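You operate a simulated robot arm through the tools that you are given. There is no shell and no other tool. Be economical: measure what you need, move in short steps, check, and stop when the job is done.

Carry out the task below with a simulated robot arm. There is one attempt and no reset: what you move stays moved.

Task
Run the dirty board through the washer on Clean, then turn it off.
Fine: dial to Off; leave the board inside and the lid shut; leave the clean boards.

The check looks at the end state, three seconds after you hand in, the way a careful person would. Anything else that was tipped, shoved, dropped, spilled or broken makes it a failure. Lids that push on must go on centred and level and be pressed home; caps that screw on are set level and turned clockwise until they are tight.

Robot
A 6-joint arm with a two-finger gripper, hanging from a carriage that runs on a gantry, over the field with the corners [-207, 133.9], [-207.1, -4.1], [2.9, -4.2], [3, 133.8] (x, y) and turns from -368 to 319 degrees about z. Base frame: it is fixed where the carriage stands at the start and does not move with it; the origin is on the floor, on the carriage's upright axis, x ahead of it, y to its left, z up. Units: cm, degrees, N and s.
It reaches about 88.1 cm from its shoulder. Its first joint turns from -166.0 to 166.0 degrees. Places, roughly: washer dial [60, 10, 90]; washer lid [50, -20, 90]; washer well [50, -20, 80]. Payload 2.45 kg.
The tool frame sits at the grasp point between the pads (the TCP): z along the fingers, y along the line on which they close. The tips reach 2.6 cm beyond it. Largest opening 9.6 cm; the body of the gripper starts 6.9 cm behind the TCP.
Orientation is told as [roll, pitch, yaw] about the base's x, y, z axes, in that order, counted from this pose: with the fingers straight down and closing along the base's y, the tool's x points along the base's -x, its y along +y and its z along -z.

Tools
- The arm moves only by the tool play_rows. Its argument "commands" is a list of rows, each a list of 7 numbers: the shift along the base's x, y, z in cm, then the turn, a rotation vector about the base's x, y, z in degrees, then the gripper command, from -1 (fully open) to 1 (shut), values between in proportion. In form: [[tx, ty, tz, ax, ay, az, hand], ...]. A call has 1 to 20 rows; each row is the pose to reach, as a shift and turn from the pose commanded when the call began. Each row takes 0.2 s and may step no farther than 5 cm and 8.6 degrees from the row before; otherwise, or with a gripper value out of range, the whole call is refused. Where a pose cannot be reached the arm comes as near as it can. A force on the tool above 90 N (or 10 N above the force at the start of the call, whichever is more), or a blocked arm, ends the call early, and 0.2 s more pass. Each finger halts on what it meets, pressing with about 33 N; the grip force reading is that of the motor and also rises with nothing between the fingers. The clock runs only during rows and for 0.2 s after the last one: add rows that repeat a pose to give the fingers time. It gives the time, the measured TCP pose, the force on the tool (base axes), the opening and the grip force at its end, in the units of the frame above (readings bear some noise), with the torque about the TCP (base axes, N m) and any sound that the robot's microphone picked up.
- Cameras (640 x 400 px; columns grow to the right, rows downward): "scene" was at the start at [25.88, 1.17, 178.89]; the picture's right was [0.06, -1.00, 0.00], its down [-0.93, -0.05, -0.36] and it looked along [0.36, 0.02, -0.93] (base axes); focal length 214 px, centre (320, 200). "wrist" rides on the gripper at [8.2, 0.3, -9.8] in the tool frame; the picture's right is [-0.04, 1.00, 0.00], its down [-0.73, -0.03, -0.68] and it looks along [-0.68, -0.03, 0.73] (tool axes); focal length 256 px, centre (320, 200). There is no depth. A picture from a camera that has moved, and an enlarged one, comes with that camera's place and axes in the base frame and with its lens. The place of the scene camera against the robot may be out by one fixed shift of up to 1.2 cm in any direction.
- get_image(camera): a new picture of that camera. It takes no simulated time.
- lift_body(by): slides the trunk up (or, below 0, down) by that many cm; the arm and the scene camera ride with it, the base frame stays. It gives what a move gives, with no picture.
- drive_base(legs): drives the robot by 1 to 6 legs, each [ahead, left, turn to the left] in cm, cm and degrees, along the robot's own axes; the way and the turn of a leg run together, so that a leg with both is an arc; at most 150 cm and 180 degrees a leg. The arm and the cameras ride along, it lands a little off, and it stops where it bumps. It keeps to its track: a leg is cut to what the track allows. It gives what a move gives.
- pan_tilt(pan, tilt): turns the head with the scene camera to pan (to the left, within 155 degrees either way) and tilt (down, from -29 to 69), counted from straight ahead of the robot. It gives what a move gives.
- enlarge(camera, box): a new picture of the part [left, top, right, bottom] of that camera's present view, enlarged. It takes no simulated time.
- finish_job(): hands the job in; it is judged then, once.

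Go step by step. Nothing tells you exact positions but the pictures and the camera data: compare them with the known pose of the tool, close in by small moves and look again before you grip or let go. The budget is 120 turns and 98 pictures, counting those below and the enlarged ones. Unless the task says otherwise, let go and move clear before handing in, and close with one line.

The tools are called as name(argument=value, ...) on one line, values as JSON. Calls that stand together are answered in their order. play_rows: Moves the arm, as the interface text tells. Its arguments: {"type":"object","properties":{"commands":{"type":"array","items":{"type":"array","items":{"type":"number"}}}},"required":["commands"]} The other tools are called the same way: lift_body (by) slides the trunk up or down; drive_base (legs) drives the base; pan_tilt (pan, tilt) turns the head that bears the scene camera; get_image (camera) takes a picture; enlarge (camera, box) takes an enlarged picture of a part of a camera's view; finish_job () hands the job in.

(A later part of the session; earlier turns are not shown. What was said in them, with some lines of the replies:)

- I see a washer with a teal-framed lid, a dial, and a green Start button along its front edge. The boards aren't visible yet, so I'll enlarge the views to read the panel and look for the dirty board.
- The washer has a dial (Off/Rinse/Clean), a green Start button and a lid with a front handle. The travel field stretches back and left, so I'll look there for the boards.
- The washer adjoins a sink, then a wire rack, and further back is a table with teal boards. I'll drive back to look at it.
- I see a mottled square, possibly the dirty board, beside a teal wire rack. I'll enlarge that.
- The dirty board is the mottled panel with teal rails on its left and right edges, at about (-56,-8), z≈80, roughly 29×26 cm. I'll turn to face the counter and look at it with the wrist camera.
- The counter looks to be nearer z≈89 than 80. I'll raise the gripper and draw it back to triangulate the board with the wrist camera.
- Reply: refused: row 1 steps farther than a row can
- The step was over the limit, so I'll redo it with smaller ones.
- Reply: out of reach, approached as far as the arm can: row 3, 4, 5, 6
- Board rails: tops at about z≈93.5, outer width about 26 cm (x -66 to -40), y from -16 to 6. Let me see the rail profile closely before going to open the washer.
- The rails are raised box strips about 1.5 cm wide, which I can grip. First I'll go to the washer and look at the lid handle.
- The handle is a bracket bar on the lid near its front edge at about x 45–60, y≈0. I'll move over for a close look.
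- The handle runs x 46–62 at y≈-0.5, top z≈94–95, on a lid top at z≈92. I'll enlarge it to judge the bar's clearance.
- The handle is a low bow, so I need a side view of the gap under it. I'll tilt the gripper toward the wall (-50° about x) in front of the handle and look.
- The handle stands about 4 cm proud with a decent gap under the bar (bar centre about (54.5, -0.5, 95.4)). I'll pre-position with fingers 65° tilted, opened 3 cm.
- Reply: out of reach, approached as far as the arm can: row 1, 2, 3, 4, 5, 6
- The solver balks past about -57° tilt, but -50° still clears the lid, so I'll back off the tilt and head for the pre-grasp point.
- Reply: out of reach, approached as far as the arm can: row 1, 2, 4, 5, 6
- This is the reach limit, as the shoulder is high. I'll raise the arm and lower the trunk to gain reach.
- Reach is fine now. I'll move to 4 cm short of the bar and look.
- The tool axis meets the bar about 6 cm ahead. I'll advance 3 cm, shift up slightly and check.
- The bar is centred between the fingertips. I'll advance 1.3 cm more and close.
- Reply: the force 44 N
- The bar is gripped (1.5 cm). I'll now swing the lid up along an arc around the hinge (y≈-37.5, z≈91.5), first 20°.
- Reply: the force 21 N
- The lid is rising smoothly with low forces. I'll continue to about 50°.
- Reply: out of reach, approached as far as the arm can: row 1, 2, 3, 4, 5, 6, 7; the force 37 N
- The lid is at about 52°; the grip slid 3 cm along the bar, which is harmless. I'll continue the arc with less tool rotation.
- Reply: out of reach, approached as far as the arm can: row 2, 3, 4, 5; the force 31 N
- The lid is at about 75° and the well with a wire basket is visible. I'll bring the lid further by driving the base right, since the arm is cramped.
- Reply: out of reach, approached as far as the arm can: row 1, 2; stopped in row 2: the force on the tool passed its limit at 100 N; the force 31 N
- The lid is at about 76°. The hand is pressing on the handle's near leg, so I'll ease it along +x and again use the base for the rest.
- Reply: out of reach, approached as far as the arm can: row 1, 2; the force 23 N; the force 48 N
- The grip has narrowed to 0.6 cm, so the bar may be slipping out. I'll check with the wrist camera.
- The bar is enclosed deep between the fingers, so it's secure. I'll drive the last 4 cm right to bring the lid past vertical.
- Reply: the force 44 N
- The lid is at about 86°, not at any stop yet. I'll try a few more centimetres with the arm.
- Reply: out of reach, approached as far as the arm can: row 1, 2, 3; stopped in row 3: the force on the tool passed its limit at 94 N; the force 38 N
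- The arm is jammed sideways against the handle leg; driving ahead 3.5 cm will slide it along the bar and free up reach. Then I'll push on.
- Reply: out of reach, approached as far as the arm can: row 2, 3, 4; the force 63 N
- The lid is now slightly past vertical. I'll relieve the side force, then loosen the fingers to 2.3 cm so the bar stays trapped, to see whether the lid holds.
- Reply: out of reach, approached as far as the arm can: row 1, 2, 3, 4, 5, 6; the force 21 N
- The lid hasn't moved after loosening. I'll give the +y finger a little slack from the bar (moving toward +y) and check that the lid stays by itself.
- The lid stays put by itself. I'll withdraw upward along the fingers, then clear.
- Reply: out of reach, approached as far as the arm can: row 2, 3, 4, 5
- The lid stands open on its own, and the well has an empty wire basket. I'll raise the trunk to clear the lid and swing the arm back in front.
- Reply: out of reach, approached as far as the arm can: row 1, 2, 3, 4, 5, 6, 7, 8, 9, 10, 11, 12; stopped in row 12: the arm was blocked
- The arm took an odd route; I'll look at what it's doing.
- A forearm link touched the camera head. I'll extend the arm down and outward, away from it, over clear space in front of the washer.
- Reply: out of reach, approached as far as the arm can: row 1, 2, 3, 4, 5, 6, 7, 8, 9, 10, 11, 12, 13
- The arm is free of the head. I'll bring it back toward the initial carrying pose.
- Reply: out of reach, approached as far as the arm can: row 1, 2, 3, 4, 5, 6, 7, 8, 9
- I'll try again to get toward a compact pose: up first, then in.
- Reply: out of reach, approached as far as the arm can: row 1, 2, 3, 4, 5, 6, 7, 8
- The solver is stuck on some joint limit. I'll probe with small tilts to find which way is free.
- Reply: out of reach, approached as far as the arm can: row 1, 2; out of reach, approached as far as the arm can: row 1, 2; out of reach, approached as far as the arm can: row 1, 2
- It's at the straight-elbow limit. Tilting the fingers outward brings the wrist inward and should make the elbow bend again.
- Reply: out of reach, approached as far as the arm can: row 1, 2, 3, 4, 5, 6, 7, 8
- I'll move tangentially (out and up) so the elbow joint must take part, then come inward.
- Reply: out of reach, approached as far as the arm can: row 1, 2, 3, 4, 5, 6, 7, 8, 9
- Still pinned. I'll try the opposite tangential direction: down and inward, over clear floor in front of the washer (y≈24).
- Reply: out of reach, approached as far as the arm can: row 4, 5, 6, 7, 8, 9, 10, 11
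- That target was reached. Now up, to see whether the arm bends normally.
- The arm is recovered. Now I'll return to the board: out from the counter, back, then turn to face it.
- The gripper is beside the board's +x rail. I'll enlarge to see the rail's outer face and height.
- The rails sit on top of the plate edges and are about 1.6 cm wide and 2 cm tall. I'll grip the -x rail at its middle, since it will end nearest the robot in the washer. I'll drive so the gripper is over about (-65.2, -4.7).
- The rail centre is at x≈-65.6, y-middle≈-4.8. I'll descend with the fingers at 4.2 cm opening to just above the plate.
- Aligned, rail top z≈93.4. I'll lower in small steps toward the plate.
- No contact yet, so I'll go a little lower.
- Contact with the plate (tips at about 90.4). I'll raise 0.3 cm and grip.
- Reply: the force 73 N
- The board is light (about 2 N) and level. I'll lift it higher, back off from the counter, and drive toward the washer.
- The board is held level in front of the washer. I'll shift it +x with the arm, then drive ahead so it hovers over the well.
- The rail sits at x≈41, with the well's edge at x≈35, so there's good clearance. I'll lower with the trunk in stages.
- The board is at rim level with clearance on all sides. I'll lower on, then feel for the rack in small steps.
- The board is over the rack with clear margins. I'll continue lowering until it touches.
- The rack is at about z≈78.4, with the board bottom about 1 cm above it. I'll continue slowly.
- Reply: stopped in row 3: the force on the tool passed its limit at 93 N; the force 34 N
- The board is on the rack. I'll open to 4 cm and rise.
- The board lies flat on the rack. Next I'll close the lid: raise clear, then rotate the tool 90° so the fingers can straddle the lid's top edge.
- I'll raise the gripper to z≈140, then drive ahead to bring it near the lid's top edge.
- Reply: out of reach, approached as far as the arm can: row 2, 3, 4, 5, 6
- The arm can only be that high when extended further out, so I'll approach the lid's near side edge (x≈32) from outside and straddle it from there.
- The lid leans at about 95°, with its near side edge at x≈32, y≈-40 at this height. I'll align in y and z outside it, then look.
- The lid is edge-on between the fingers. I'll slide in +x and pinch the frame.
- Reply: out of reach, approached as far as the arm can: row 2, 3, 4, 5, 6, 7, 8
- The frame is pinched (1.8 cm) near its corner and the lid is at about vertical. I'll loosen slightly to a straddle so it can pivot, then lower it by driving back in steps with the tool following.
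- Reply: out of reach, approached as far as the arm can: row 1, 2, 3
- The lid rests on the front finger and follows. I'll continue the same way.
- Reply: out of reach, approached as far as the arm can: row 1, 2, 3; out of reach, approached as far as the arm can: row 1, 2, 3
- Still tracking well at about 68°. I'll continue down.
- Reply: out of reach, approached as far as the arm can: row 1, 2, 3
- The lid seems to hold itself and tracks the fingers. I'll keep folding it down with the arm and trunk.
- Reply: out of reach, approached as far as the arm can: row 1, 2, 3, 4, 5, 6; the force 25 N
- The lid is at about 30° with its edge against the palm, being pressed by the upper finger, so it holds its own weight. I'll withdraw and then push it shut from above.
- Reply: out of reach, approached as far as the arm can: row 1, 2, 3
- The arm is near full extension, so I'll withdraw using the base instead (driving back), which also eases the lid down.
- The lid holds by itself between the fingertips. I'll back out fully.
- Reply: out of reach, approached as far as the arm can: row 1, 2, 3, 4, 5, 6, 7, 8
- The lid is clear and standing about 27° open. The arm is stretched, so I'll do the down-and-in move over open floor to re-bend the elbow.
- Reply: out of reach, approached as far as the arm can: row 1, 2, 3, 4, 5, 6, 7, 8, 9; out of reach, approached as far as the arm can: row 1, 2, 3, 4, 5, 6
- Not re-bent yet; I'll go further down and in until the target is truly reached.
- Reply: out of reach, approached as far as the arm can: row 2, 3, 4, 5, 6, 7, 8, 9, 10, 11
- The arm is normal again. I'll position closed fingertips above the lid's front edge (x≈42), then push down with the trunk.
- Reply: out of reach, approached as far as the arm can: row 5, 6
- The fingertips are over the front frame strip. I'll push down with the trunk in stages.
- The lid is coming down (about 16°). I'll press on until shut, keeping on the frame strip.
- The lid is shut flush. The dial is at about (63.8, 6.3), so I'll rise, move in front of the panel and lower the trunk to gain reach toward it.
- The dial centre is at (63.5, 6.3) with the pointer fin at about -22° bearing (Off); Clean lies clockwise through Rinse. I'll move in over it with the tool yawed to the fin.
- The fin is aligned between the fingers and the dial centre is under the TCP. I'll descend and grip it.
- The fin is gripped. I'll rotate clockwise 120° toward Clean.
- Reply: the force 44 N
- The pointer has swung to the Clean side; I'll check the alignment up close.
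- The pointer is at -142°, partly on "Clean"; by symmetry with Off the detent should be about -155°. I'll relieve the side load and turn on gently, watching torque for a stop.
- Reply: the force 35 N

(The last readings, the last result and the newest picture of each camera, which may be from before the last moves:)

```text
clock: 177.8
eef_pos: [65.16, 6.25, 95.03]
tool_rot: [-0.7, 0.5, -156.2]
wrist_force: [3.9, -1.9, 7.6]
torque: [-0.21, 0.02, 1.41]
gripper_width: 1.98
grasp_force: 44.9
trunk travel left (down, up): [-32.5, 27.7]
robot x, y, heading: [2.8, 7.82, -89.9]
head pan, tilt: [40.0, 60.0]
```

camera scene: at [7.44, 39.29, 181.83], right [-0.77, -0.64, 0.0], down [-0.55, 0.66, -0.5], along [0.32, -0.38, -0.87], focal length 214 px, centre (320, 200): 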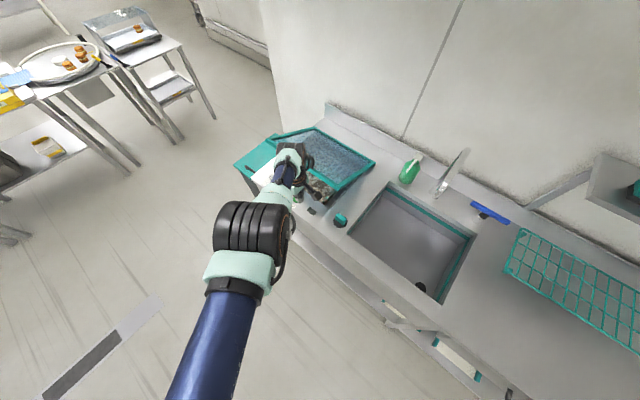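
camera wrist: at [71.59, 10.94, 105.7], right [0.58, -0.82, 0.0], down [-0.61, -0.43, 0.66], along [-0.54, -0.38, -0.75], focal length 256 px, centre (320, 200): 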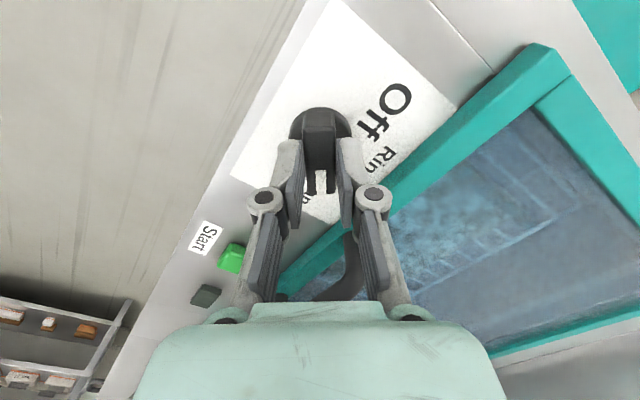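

Torque rose sharply past -150°, which is the end stop at Clean. I'll release and rise to check.

play_rows(commands=[[0, 0, 0, 0, 0, 4, 0.9], [0, 0, 0, 0, 0, 5, 0.3], [0, 0, 0, 0, 0, 5, 0.3], [0, 0, 3, 0, 0, 5, 0.3], [0, 0, 6, 0, 0, 5, 0.3], [0, 0, 6, 0, 0, 5, 0.3]])

enlarge(camera="wrist", box=[180, 40, 460, 220])

```text
clock: 179.2
eef_pos: [65.04, 6.25, 101.19]
tool_rot: [-0.7, 0.5, -151.3]
wrist_force: [0.8, -1.2, 0.1]
torque: [0.0, -0.01, 0.04]
gripper_width: 3.37
grasp_force: 0.1
trunk travel left (down, up): [-32.5, 27.7]
robot x, y, heading: [2.93, 8.05, -89.9]
head pan, tilt: [40.0, 60.0]
```

```text
2.22 times, centred on (320, 130) of wrist
camera zoom: at [72.23, 9.85, 111.07], right [0.44, -0.9, -0.01], down [-0.66, -0.34, 0.67], along [-0.61, -0.29, -0.74], focal length 569 px, centre (320, 356)
```

zoom: 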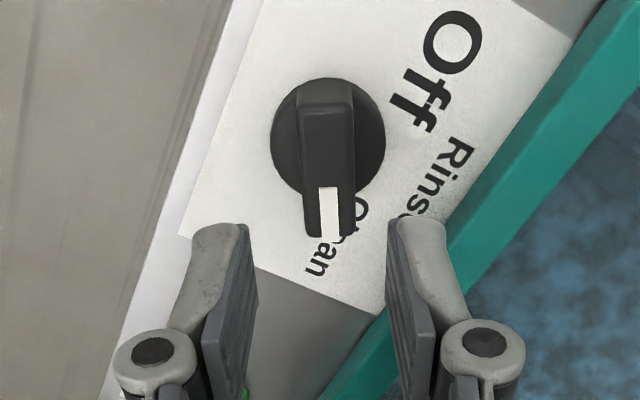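

The dial points at Clean. Next I'll press Start, at about (48.6, 5.4), with closed fingertips; I'll move near and look.

play_rows(commands=[[-3.5, 0, 0, 0, 0, 0, 1], [-7, -0.3, 0, 0, 0, 0, 1], [-10, -0.3, -1, 0, 0, 0, 1], [-13, -0.3, -1, 0, 0, 0, 1], [-13, -0.3, -1, 0, 0, 0, 1]])

get_image(camera="wrist")

```text
clock: 180.4
eef_pos: [54.79, 5.7, 97.51]
tool_rot: [-0.7, 0.4, -151.3]
wrist_force: [0.6, 0.2, 0.1]
torque: [0.01, 0.02, 0.03]
gripper_width: 0.01
grasp_force: 27.9
out of reach, approached as far as the arm can: row 3, 4, 5
trunk travel left (down, up): [-32.5, 27.7]
robot x, y, heading: [2.71, 8.0, -90.2]
head pan, tilt: [40.0, 60.0]
```

```text
7 pictures are left
camera wrist: at [62.03, 9.25, 107.31], right [0.44, -0.9, -0.01], down [-0.66, -0.34, 0.67], along [-0.61, -0.29, -0.74], focal length 256 px, centre (320, 200)
```

wrist: 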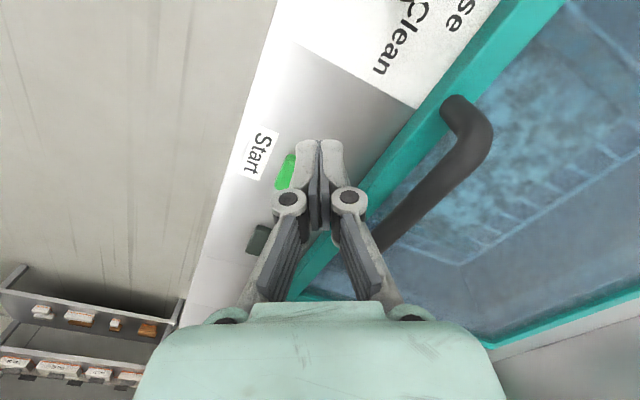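

The Start button is at about (50.2, 5.6). The arm is too folded here, so I'll raise the trunk a bit and then move down over the button.

lift_body(by=9)

play_rows(commands=[[-1.5, 0, -3, 0, 0, 0, 1], [-3, 0, -6, 0, 0, 0, 1], [-4.6, -0.1, -8.5, 0, 0, 0, 1], [-4.6, -0.1, -8.5, 0, 0, 0, 1]])

get_image(camera="wrist")

```text
clock: 181.7
eef_pos: [54.74, 5.65, 106.5]
tool_rot: [-0.7, 0.6, -151.3]
wrist_force: [0.6, 0.1, -0.2]
torque: [0.01, 0.0, -0.02]
gripper_width: 0.0
grasp_force: 28.2
trunk travel left (down, up): [-41.5, 18.7]
robot x, y, heading: [2.58, 7.65, -90.0]
head pan, tilt: [40.0, 60.0]
```

```text
clock: 182.7
eef_pos: [50.13, 5.81, 97.95]
tool_rot: [-0.8, 0.5, -151.3]
wrist_force: [-0.1, 0.2, 0.4]
torque: [0.02, 0.0, -0.02]
gripper_width: 0.0
grasp_force: 28.0
trunk travel left (down, up): [-41.5, 18.7]
robot x, y, heading: [2.69, 8.25, -90.4]
head pan, tilt: [40.0, 60.0]
```

```text
6 pictures are left
camera wrist: at [57.44, 9.35, 107.83], right [0.44, -0.9, -0.01], down [-0.66, -0.34, 0.67], along [-0.61, -0.29, -0.74], focal length 256 px, centre (320, 200)
```

wrist: 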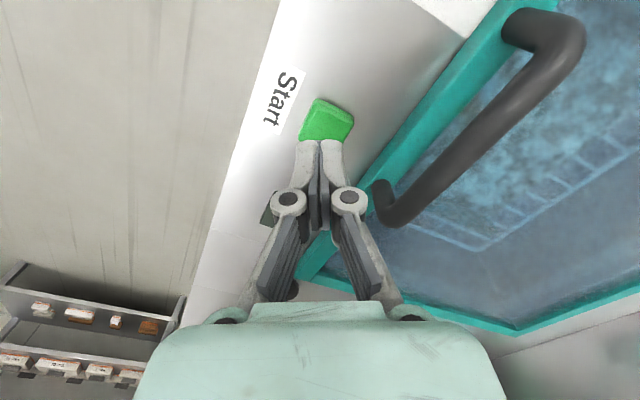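

The button is just ahead of the tips. I'll shift slightly and press down in small steps.

play_rows(commands=[[0.5, 0.2, 0, 0, 0, 0, 1], [0.55, 0.2, -0.5, 0, 0, 0, 1], [0.55, 0.2, -1, 0, 0, 0, 1], [0.55, 0.2, -1.4, 0, 0, 0, 1]])

play_rows(commands=[[0, 0, -0.3, 0, 0, 0, 1], [0, 0, -0.6, 0, 0, 0, 1], [0, 0, -0.6, 0, 0, 0, 1]])

```text
clock: 183.7
eef_pos: [50.83, 5.87, 96.46]
tool_rot: [-0.7, 0.6, -151.3]
wrist_force: [0.6, -0.6, 0.4]
torque: [-0.02, -0.04, -0.01]
gripper_width: 0.0
grasp_force: 28.5
trunk travel left (down, up): [-41.5, 18.7]
robot x, y, heading: [2.47, 7.71, -90.0]
head pan, tilt: [40.0, 60.0]
```

```text
clock: 184.5
eef_pos: [50.76, 5.91, 96.02]
tool_rot: [-0.8, 0.6, -151.3]
wrist_force: [-0.3, -0.6, 0.0]
torque: [-0.04, 0.02, -0.01]
gripper_width: 0.01
grasp_force: 28.7
trunk travel left (down, up): [-41.5, 18.7]
robot x, y, heading: [2.92, 7.93, -90.4]
head pan, tilt: [40.0, 60.0]
```

No contact yet; I'll keep pressing gently.

play_rows(commands=[[0, 0, -0.3, 0, 0, 0, 1], [0, 0, -0.6, 0, 0, 0, 1], [0, 0, -0.9, 0, 0, 0, 1], [0, 0, -0.9, 0, 0, 0, 1]])

play_rows(commands=[[0, 0, -0.25, 0, 0, 0, 1], [0, 0, -0.5, 0, 0, 0, 1], [0, 0, -0.5, 0, 0, 0, 1]])

```text
clock: 185.5
eef_pos: [50.83, 5.84, 95.08]
tool_rot: [-0.7, 0.6, -151.3]
wrist_force: [0.0, -1.0, 0.7]
torque: [0.0, 0.01, 0.0]
gripper_width: 0.02
grasp_force: 28.1
trunk travel left (down, up): [-41.5, 18.7]
robot x, y, heading: [2.74, 7.97, -90.2]
head pan, tilt: [40.0, 60.0]
```

```text
clock: 186.3
eef_pos: [50.8, 5.79, 94.6]
tool_rot: [-0.8, 0.6, -151.4]
wrist_force: [0.1, -0.5, -0.3]
torque: [-0.01, -0.02, 0.03]
gripper_width: 0.02
grasp_force: 28.5
trunk travel left (down, up): [-41.5, 18.7]
robot x, y, heading: [2.59, 8.17, -90.2]
head pan, tilt: [40.0, 60.0]
```

The tips are at z 92 without contact; I'll check position before pressing on.

enlarge(camera="wrist", box=[240, 60, 400, 240])

```text
2.22 times, centred on (320, 150) of wrist
camera zoom: at [58.03, 9.33, 104.39], right [0.44, -0.9, -0.01], down [-0.66, -0.34, 0.67], along [-0.61, -0.29, -0.74], focal length 569 px, centre (320, 311)
```

zoom: 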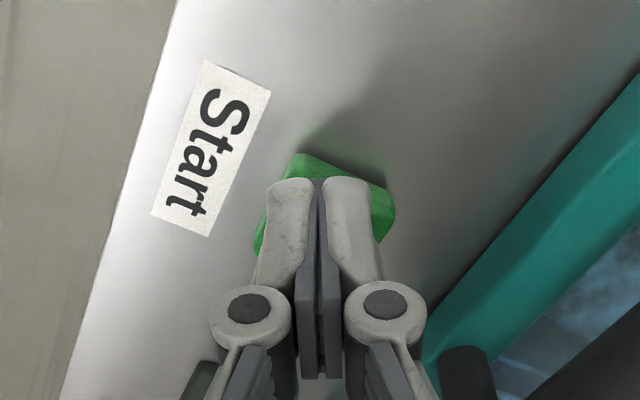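

Well centred on the button; I'll continue pressing down.

play_rows(commands=[[0, 0, -0.25, 0, 0, 0, 1], [0, 0, -0.5, 0, 0, 0, 1], [0, 0, -0.75, 0, 0, 0, 1], [0, 0, -0.75, 0, 0, 0, 1]])

play_rows(commands=[[0, 0, -0.2, 0, 0, 0, 1], [0, 0, -0.4, 0, 0, 0, 1], [0, 0, -0.4, 0, 0, 0, 1]])

```text
clock: 187.3
eef_pos: [50.77, 5.88, 93.83]
tool_rot: [-0.7, 0.6, -151.3]
wrist_force: [-0.5, -1.1, 1.0]
torque: [-0.01, -0.06, 0.0]
gripper_width: 0.61
grasp_force: 28.1
trunk travel left (down, up): [-41.5, 18.7]
robot x, y, heading: [2.78, 8.13, -90.2]
head pan, tilt: [40.0, 60.0]
```

```text
clock: 188.1
eef_pos: [50.82, 5.92, 93.39]
tool_rot: [-0.7, 0.5, -151.3]
wrist_force: [-1.6, -0.2, 4.1]
torque: [-0.02, 0.05, -0.03]
gripper_width: 0.6
grasp_force: 28.5
trunk travel left (down, up): [-41.5, 18.7]
robot x, y, heading: [2.4, 8.11, -90.0]
head pan, tilt: [40.0, 60.0]
heard: click
```

A click: Start is pressed. I'll rise and wait, listening for the end of the cycle.

play_rows(commands=[[0, 0, 2, 0, 0, 0, 1], [0, 0, 5, 0, 0, 0, 1], [0, 0, 5, 0, 0, 0, 1]])

get_image(camera="scene")

play_rows(commands=[[0, 0, 0, 0, 0, 0, 1], [0, 0, 0, 0, 0, 0, 1], [0, 0, 0, 0, 0, 0, 1], [0, 0, 0, 0, 0, 0, 1], [0, 0, 0, 0, 0, 0, 1], [0, 0, 0, 0, 0, 0, 1], [0, 0, 0, 0, 0, 0, 1], [0, 0, 0, 0, 0, 0, 1], [0, 0, 0, 0, 0, 0, 1], [0, 0, 0, 0, 0, 0, 1], [0, 0, 0, 0, 0, 0, 1], [0, 0, 0, 0, 0, 0, 1], [0, 0, 0, 0, 0, 0, 1], [0, 0, 0, 0, 0, 0, 1], [0, 0, 0, 0, 0, 0, 1], [0, 0, 0, 0, 0, 0, 1], [0, 0, 0, 0, 0, 0, 1], [0, 0, 0, 0, 0, 0, 1], [0, 0, 0, 0, 0, 0, 1], [0, 0, 0, 0, 0, 0, 1]])

```text
clock: 188.9
eef_pos: [50.72, 5.88, 98.49]
tool_rot: [-0.7, 0.6, -151.3]
wrist_force: [0.2, -0.3, -1.0]
torque: [0.01, 0.0, -0.02]
gripper_width: 0.03
grasp_force: 27.8
trunk travel left (down, up): [-41.5, 18.7]
robot x, y, heading: [2.58, 7.95, -90.0]
head pan, tilt: [40.0, 60.0]
```

```text
4 pictures are left
camera scene: at [7.27, -16.3, 168.82], right [-0.77, -0.64, 0.0], down [-0.56, 0.66, -0.5], along [0.32, -0.38, -0.87], focal length 214 px, centre (320, 200)
```

scene: 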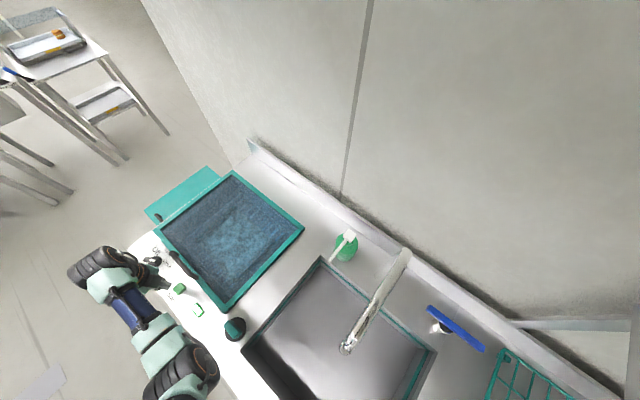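

```text
clock: 193.1
eef_pos: [50.87, 5.82, 98.5]
tool_rot: [-0.7, 0.5, -151.3]
wrist_force: [0.5, 0.2, 0.1]
torque: [-0.02, 0.01, -0.05]
gripper_width: 0.0
grasp_force: 28.3
trunk travel left (down, up): [-41.5, 18.7]
robot x, y, heading: [2.83, 8.17, -90.0]
head pan, tilt: [40.0, 60.0]
```

The formerly dark indicator by the Start button is now lit, so the cycle is running. I'll wait and listen.

play_rows(commands=[[0, 0, 0, 0, 0, 0, 1], [0, 0, 0, 0, 0, 0, 1], [0, 0, 0, 0, 0, 0, 1], [0, 0, 0, 0, 0, 0, 1], [0, 0, 0, 0, 0, 0, 1], [0, 0, 0, 0, 0, 0, 1], [0, 0, 0, 0, 0, 0, 1], [0, 0, 0, 0, 0, 0, 1], [0, 0, 0, 0, 0, 0, 1], [0, 0, 0, 0, 0, 0, 1], [0, 0, 0, 0, 0, 0, 1], [0, 0, 0, 0, 0, 0, 1], [0, 0, 0, 0, 0, 0, 1], [0, 0, 0, 0, 0, 0, 1], [0, 0, 0, 0, 0, 0, 1], [0, 0, 0, 0, 0, 0, 1], [0, 0, 0, 0, 0, 0, 1], [0, 0, 0, 0, 0, 0, 1], [0, 0, 0, 0, 0, 0, 1], [0, 0, 0, 0, 0, 0, 1]])

play_rows(commands=[[0, 0, 0, 0, 0, 0, 1], [0, 0, 0, 0, 0, 0, 1], [0, 0, 0, 0, 0, 0, 1], [0, 0, 0, 0, 0, 0, 1], [0, 0, 0, 0, 0, 0, 1], [0, 0, 0, 0, 0, 0, 1], [0, 0, 0, 0, 0, 0, 1], [0, 0, 0, 0, 0, 0, 1], [0, 0, 0, 0, 0, 0, 1], [0, 0, 0, 0, 0, 0, 1], [0, 0, 0, 0, 0, 0, 1], [0, 0, 0, 0, 0, 0, 1], [0, 0, 0, 0, 0, 0, 1], [0, 0, 0, 0, 0, 0, 1], [0, 0, 0, 0, 0, 0, 1], [0, 0, 0, 0, 0, 0, 1], [0, 0, 0, 0, 0, 0, 1], [0, 0, 0, 0, 0, 0, 1], [0, 0, 0, 0, 0, 0, 1], [0, 0, 0, 0, 0, 0, 1]])

play_rows(commands=[[0, 0, 0, 0, 0, 0, 1], [0, 0, 0, 0, 0, 0, 1], [0, 0, 0, 0, 0, 0, 1], [0, 0, 0, 0, 0, 0, 1], [0, 0, 0, 0, 0, 0, 1], [0, 0, 0, 0, 0, 0, 1], [0, 0, 0, 0, 0, 0, 1], [0, 0, 0, 0, 0, 0, 1], [0, 0, 0, 0, 0, 0, 1], [0, 0, 0, 0, 0, 0, 1], [0, 0, 0, 0, 0, 0, 1], [0, 0, 0, 0, 0, 0, 1], [0, 0, 0, 0, 0, 0, 1], [0, 0, 0, 0, 0, 0, 1], [0, 0, 0, 0, 0, 0, 1], [0, 0, 0, 0, 0, 0, 1], [0, 0, 0, 0, 0, 0, 1], [0, 0, 0, 0, 0, 0, 1], [0, 0, 0, 0, 0, 0, 1], [0, 0, 0, 0, 0, 0, 1]])

play_rows(commands=[[0, 0, 0, 0, 0, 0, 1], [0, 0, 0, 0, 0, 0, 1], [0, 0, 0, 0, 0, 0, 1], [0, 0, 0, 0, 0, 0, 1], [0, 0, 0, 0, 0, 0, 1], [0, 0, 0, 0, 0, 0, 1], [0, 0, 0, 0, 0, 0, 1], [0, 0, 0, 0, 0, 0, 1], [0, 0, 0, 0, 0, 0, 1], [0, 0, 0, 0, 0, 0, 1], [0, 0, 0, 0, 0, 0, 1], [0, 0, 0, 0, 0, 0, 1], [0, 0, 0, 0, 0, 0, 1], [0, 0, 0, 0, 0, 0, 1], [0, 0, 0, 0, 0, 0, 1], [0, 0, 0, 0, 0, 0, 1], [0, 0, 0, 0, 0, 0, 1], [0, 0, 0, 0, 0, 0, 1], [0, 0, 0, 0, 0, 0, 1], [0, 0, 0, 0, 0, 0, 1]])

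```text
clock: 197.3
eef_pos: [50.87, 5.87, 98.57]
tool_rot: [-0.6, 0.6, -151.3]
wrist_force: [-0.1, -0.1, 0.1]
torque: [-0.04, 0.02, -0.05]
gripper_width: 0.0
grasp_force: 28.3
trunk travel left (down, up): [-41.5, 18.7]
robot x, y, heading: [2.73, 7.53, -90.1]
head pan, tilt: [40.0, 60.0]
```

```text
clock: 201.5
eef_pos: [50.8, 5.97, 98.45]
tool_rot: [-0.8, 0.6, -151.2]
wrist_force: [-0.3, 0.2, -0.3]
torque: [-0.05, 0.01, 0.02]
gripper_width: 0.0
grasp_force: 28.1
trunk travel left (down, up): [-41.5, 18.7]
robot x, y, heading: [2.73, 7.91, -90.0]
head pan, tilt: [40.0, 60.0]
```

```text
clock: 205.7
eef_pos: [50.78, 5.87, 98.45]
tool_rot: [-0.6, 0.6, -151.3]
wrist_force: [-0.1, 0.3, 0.2]
torque: [0.01, -0.01, 0.01]
gripper_width: 0.02
grasp_force: 28.7
trunk travel left (down, up): [-41.5, 18.7]
robot x, y, heading: [2.56, 8.04, -90.1]
head pan, tilt: [40.0, 60.0]
```

```text
clock: 209.9
eef_pos: [50.91, 5.88, 98.45]
tool_rot: [-0.7, 0.5, -151.3]
wrist_force: [0.2, -0.4, 0.2]
torque: [0.02, 0.02, 0.0]
gripper_width: 0.01
grasp_force: 28.9
trunk travel left (down, up): [-41.5, 18.7]
robot x, y, heading: [2.94, 8.24, -90.2]
head pan, tilt: [40.0, 60.0]
```

No end sound yet after about 21 s; I'll check the lamp.

enlarge(camera="scene", box=[130, 160, 310, 350])

```text
2.11 times, centred on (220, 255) of scene
camera zoom: at [7.27, -16.3, 168.83], right [-0.77, -0.64, 0.0], down [-0.56, 0.66, -0.5], along [0.32, -0.38, -0.87], focal length 452 px, centre (530, 84)
```

zoom: 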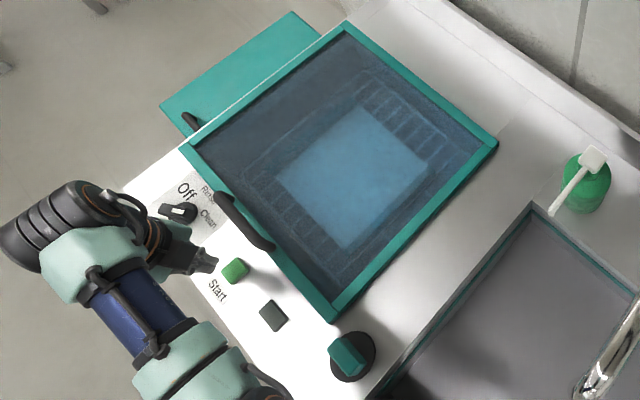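

The lamp is dark again and the board shows white, so the cycle is finished. Now I'll return to the dial by the reverse path.

play_rows(commands=[[1.5, 0, 3, 0, 0, 0, 1], [3, 0, 5.5, 0, 0, 0, 1], [4.6, 0.1, 7.5, 0, 0, 0, 0.3], [7, 0.2, 9, 0, 0, 0, 0.3], [7, 0.2, 9, 0, 0, 0, 0.3]])

lift_body(by=-9)

play_rows(commands=[[2, 0.1, 2, 0, 0, 0, 0.3], [5, 0.2, 3, 0, 0, 0, 0.3], [7.3, 0.2, 3, 0, 0, 0, 0.3], [7.3, 0.2, 3, 0, 0, 0, 0.3]])

```text
clock: 211.1
eef_pos: [57.78, 6.04, 107.34]
tool_rot: [-0.8, 0.6, -151.3]
wrist_force: [0.8, -0.3, -0.9]
torque: [0.01, 0.02, 0.01]
gripper_width: 3.35
grasp_force: 0.0
trunk travel left (down, up): [-41.5, 18.7]
robot x, y, heading: [2.7, 8.13, -90.0]
head pan, tilt: [40.0, 60.0]
```

```text
clock: 212.3
eef_pos: [57.74, 6.05, 98.48]
tool_rot: [-0.7, 0.7, -151.3]
wrist_force: [0.6, -0.3, 0.0]
torque: [0.01, 0.0, -0.02]
gripper_width: 3.36
grasp_force: 0.1
trunk travel left (down, up): [-32.5, 27.7]
robot x, y, heading: [3.0, 7.93, -90.1]
head pan, tilt: [40.0, 60.0]
```

```text
clock: 213.3
eef_pos: [65.0, 6.13, 101.35]
tool_rot: [-0.8, 0.6, -151.3]
wrist_force: [0.9, 0.6, -0.1]
torque: [-0.01, 0.02, -0.01]
gripper_width: 3.36
grasp_force: 0.0
trunk travel left (down, up): [-32.5, 27.7]
robot x, y, heading: [2.98, 8.12, -90.1]
head pan, tilt: [40.0, 60.0]
```

I'm above the dial in the same pose as I released it. I'll descend, grip the fin, and turn counter-clockwise back to Off.

play_rows(commands=[[0.1, 0.1, -2.5, 0, 0, 0, 0.3], [0.1, 0.1, -5, 0, 0, 0, 0.3], [0.1, 0.1, -6.2, 0, 0, 0, 0.3], [0.1, 0.1, -6.2, 0, 0, 0, 0.6], [0.1, 0.1, -6.2, 0, 0, 0, 0.9], [0.1, 0.1, -6.2, 0, 0, 0, 0.9], [0.1, 0.1, -6.2, 0, 0, 0, 0.9]])

play_rows(commands=[[0, 0, 0, 0, 0, 8, 0.9], [-0.1, 0.05, 0, 0, 0, 16, 0.9], [-0.2, 0.1, 0, 0, 0, 24, 0.9], [-0.3, 0.1, 0, 0, 0, 32, 0.9], [-0.4, 0.15, 0, 0, 0, 40, 0.9], [-0.5, 0.2, 0, 0, 0, 48, 0.9], [-0.6, 0.2, 0, 0, 0, 56, 0.9], [-0.7, 0.25, 0, 0, 0, 64, 0.9], [-0.8, 0.3, 0, 0, 0, 72, 0.9], [-0.9, 0.3, 0, 0, 0, 80, 0.9], [-1, 0.35, 0, 0, 0, 88, 0.9], [-1.1, 0.4, 0, 0, 0, 96, 0.9], [-1.1, 0.4, 0, 0, 0, 104, 0.9], [-1.2, 0.4, 0, 0, 0, 112, 0.9], [-1.2, 0.4, 0, 0, 0, 120, 0.9], [-1.2, 0.4, 0, 0, 0, 120, 0.9]])

play_rows(commands=[[0, 0, 0, 0, 0, 3, 0.9], [0, 0, 0, 0, 0, 6, 0.9], [0, 0, 0, 0, 0, 6, 0.9]])

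```text
clock: 214.9
eef_pos: [65.18, 6.1, 95.12]
tool_rot: [-0.8, 0.5, -151.3]
wrist_force: [3.2, -4.5, -6.6]
torque: [-0.06, -0.38, 0.89]
gripper_width: 1.8
grasp_force: 43.2
trunk travel left (down, up): [-32.5, 27.7]
robot x, y, heading: [3.28, 8.1, -90.0]
head pan, tilt: [40.0, 60.0]
```

```text
clock: 218.3
eef_pos: [64.47, 6.41, 95.63]
tool_rot: [-0.7, 0.2, -31.2]
wrist_force: [6.8, -11.2, 34.6]
torque: [-0.26, -0.18, -0.04]
gripper_width: 1.78
grasp_force: 42.8
trunk travel left (down, up): [-32.5, 27.7]
robot x, y, heading: [2.62, 7.78, -90.1]
head pan, tilt: [40.0, 60.0]
```

```text
clock: 219.2
eef_pos: [64.46, 6.4, 95.39]
tool_rot: [-0.7, 0.3, -25.3]
wrist_force: [9.6, -10.1, 23.9]
torque: [-0.39, -0.45, -1.25]
gripper_width: 1.89
grasp_force: 44.2
trunk travel left (down, up): [-32.5, 27.7]
robot x, y, heading: [2.41, 7.66, -89.9]
head pan, tilt: [40.0, 60.0]
```

The stop torque shows it's at the Off end. I'll release, rise and check.

play_rows(commands=[[0, 0, 0, 0, 0, -4, 0.9], [0, 0, 0, 0, 0, -4, 0.3], [0, 0, 0, 0, 0, -4, 0.3], [0, 0, 3, 0, 0, -4, 0.3], [0, 0, 6, 0, 0, -4, 0.3], [0, 0, 6, 0, 0, -4, 0.3]])

enlarge(camera="wrist", box=[200, 40, 420, 230])

```text
clock: 220.6
eef_pos: [63.94, 6.85, 101.24]
tool_rot: [-0.8, 0.6, -29.3]
wrist_force: [0.1, 0.3, 0.5]
torque: [0.01, 0.02, 0.03]
gripper_width: 3.34
grasp_force: 0.0
trunk travel left (down, up): [-32.5, 27.7]
robot x, y, heading: [2.64, 8.02, -90.2]
head pan, tilt: [40.0, 60.0]
```

```text
2.11 times, centred on (310, 135) of wrist
camera zoom: at [57.19, 11.26, 111.11], right [0.52, 0.85, -0.01], down [0.64, -0.38, 0.67], along [0.57, -0.36, -0.74], focal length 539 px, centre (341, 337)
```

zoom: 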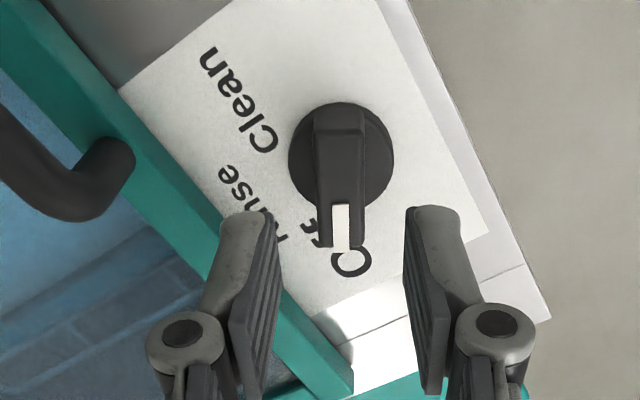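

The dial is at Off. I'll back the robot clear and take a final look at the washer.

drive_base(legs=[[-25, 0, 0]])

get_image(camera="scene")

```text
clock: 222.4
eef_pos: [64.13, 31.85, 101.23]
tool_rot: [-0.6, 0.6, -29.4]
wrist_force: [0.6, -0.7, 0.0]
torque: [0.01, 0.04, 0.02]
gripper_width: 3.37
grasp_force: 0.2
trunk travel left (down, up): [-32.5, 27.7]
robot x, y, heading: [2.67, 32.92, -90.1]
head pan, tilt: [40.0, 60.0]
```

```text
1 pictures are left
camera scene: at [7.33, 8.83, 159.83], right [-0.77, -0.64, 0.0], down [-0.56, 0.66, -0.5], along [0.32, -0.38, -0.87], focal length 214 px, centre (320, 200)
```

scene: 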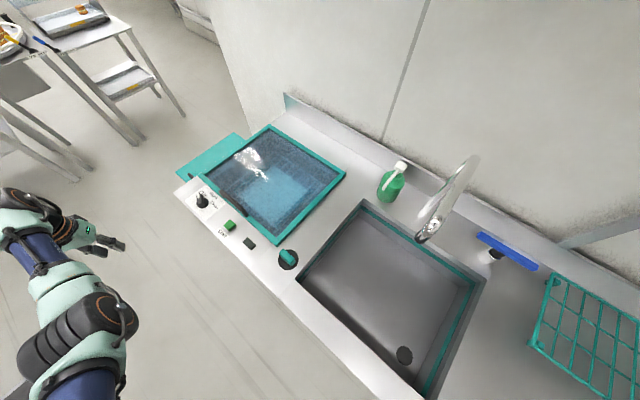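

The lid is shut, the board is inside and looks clean, the dial is at Off, and the arm is clear with nothing else disturbed. I'm handing in.

finish_job()

```text
The job is handed in.
```

The dirty board went through the washer on Clean and looks white through the lid window. It's still inside with the lid shut, the dial is at Off, and I didn't touch the clean boards.
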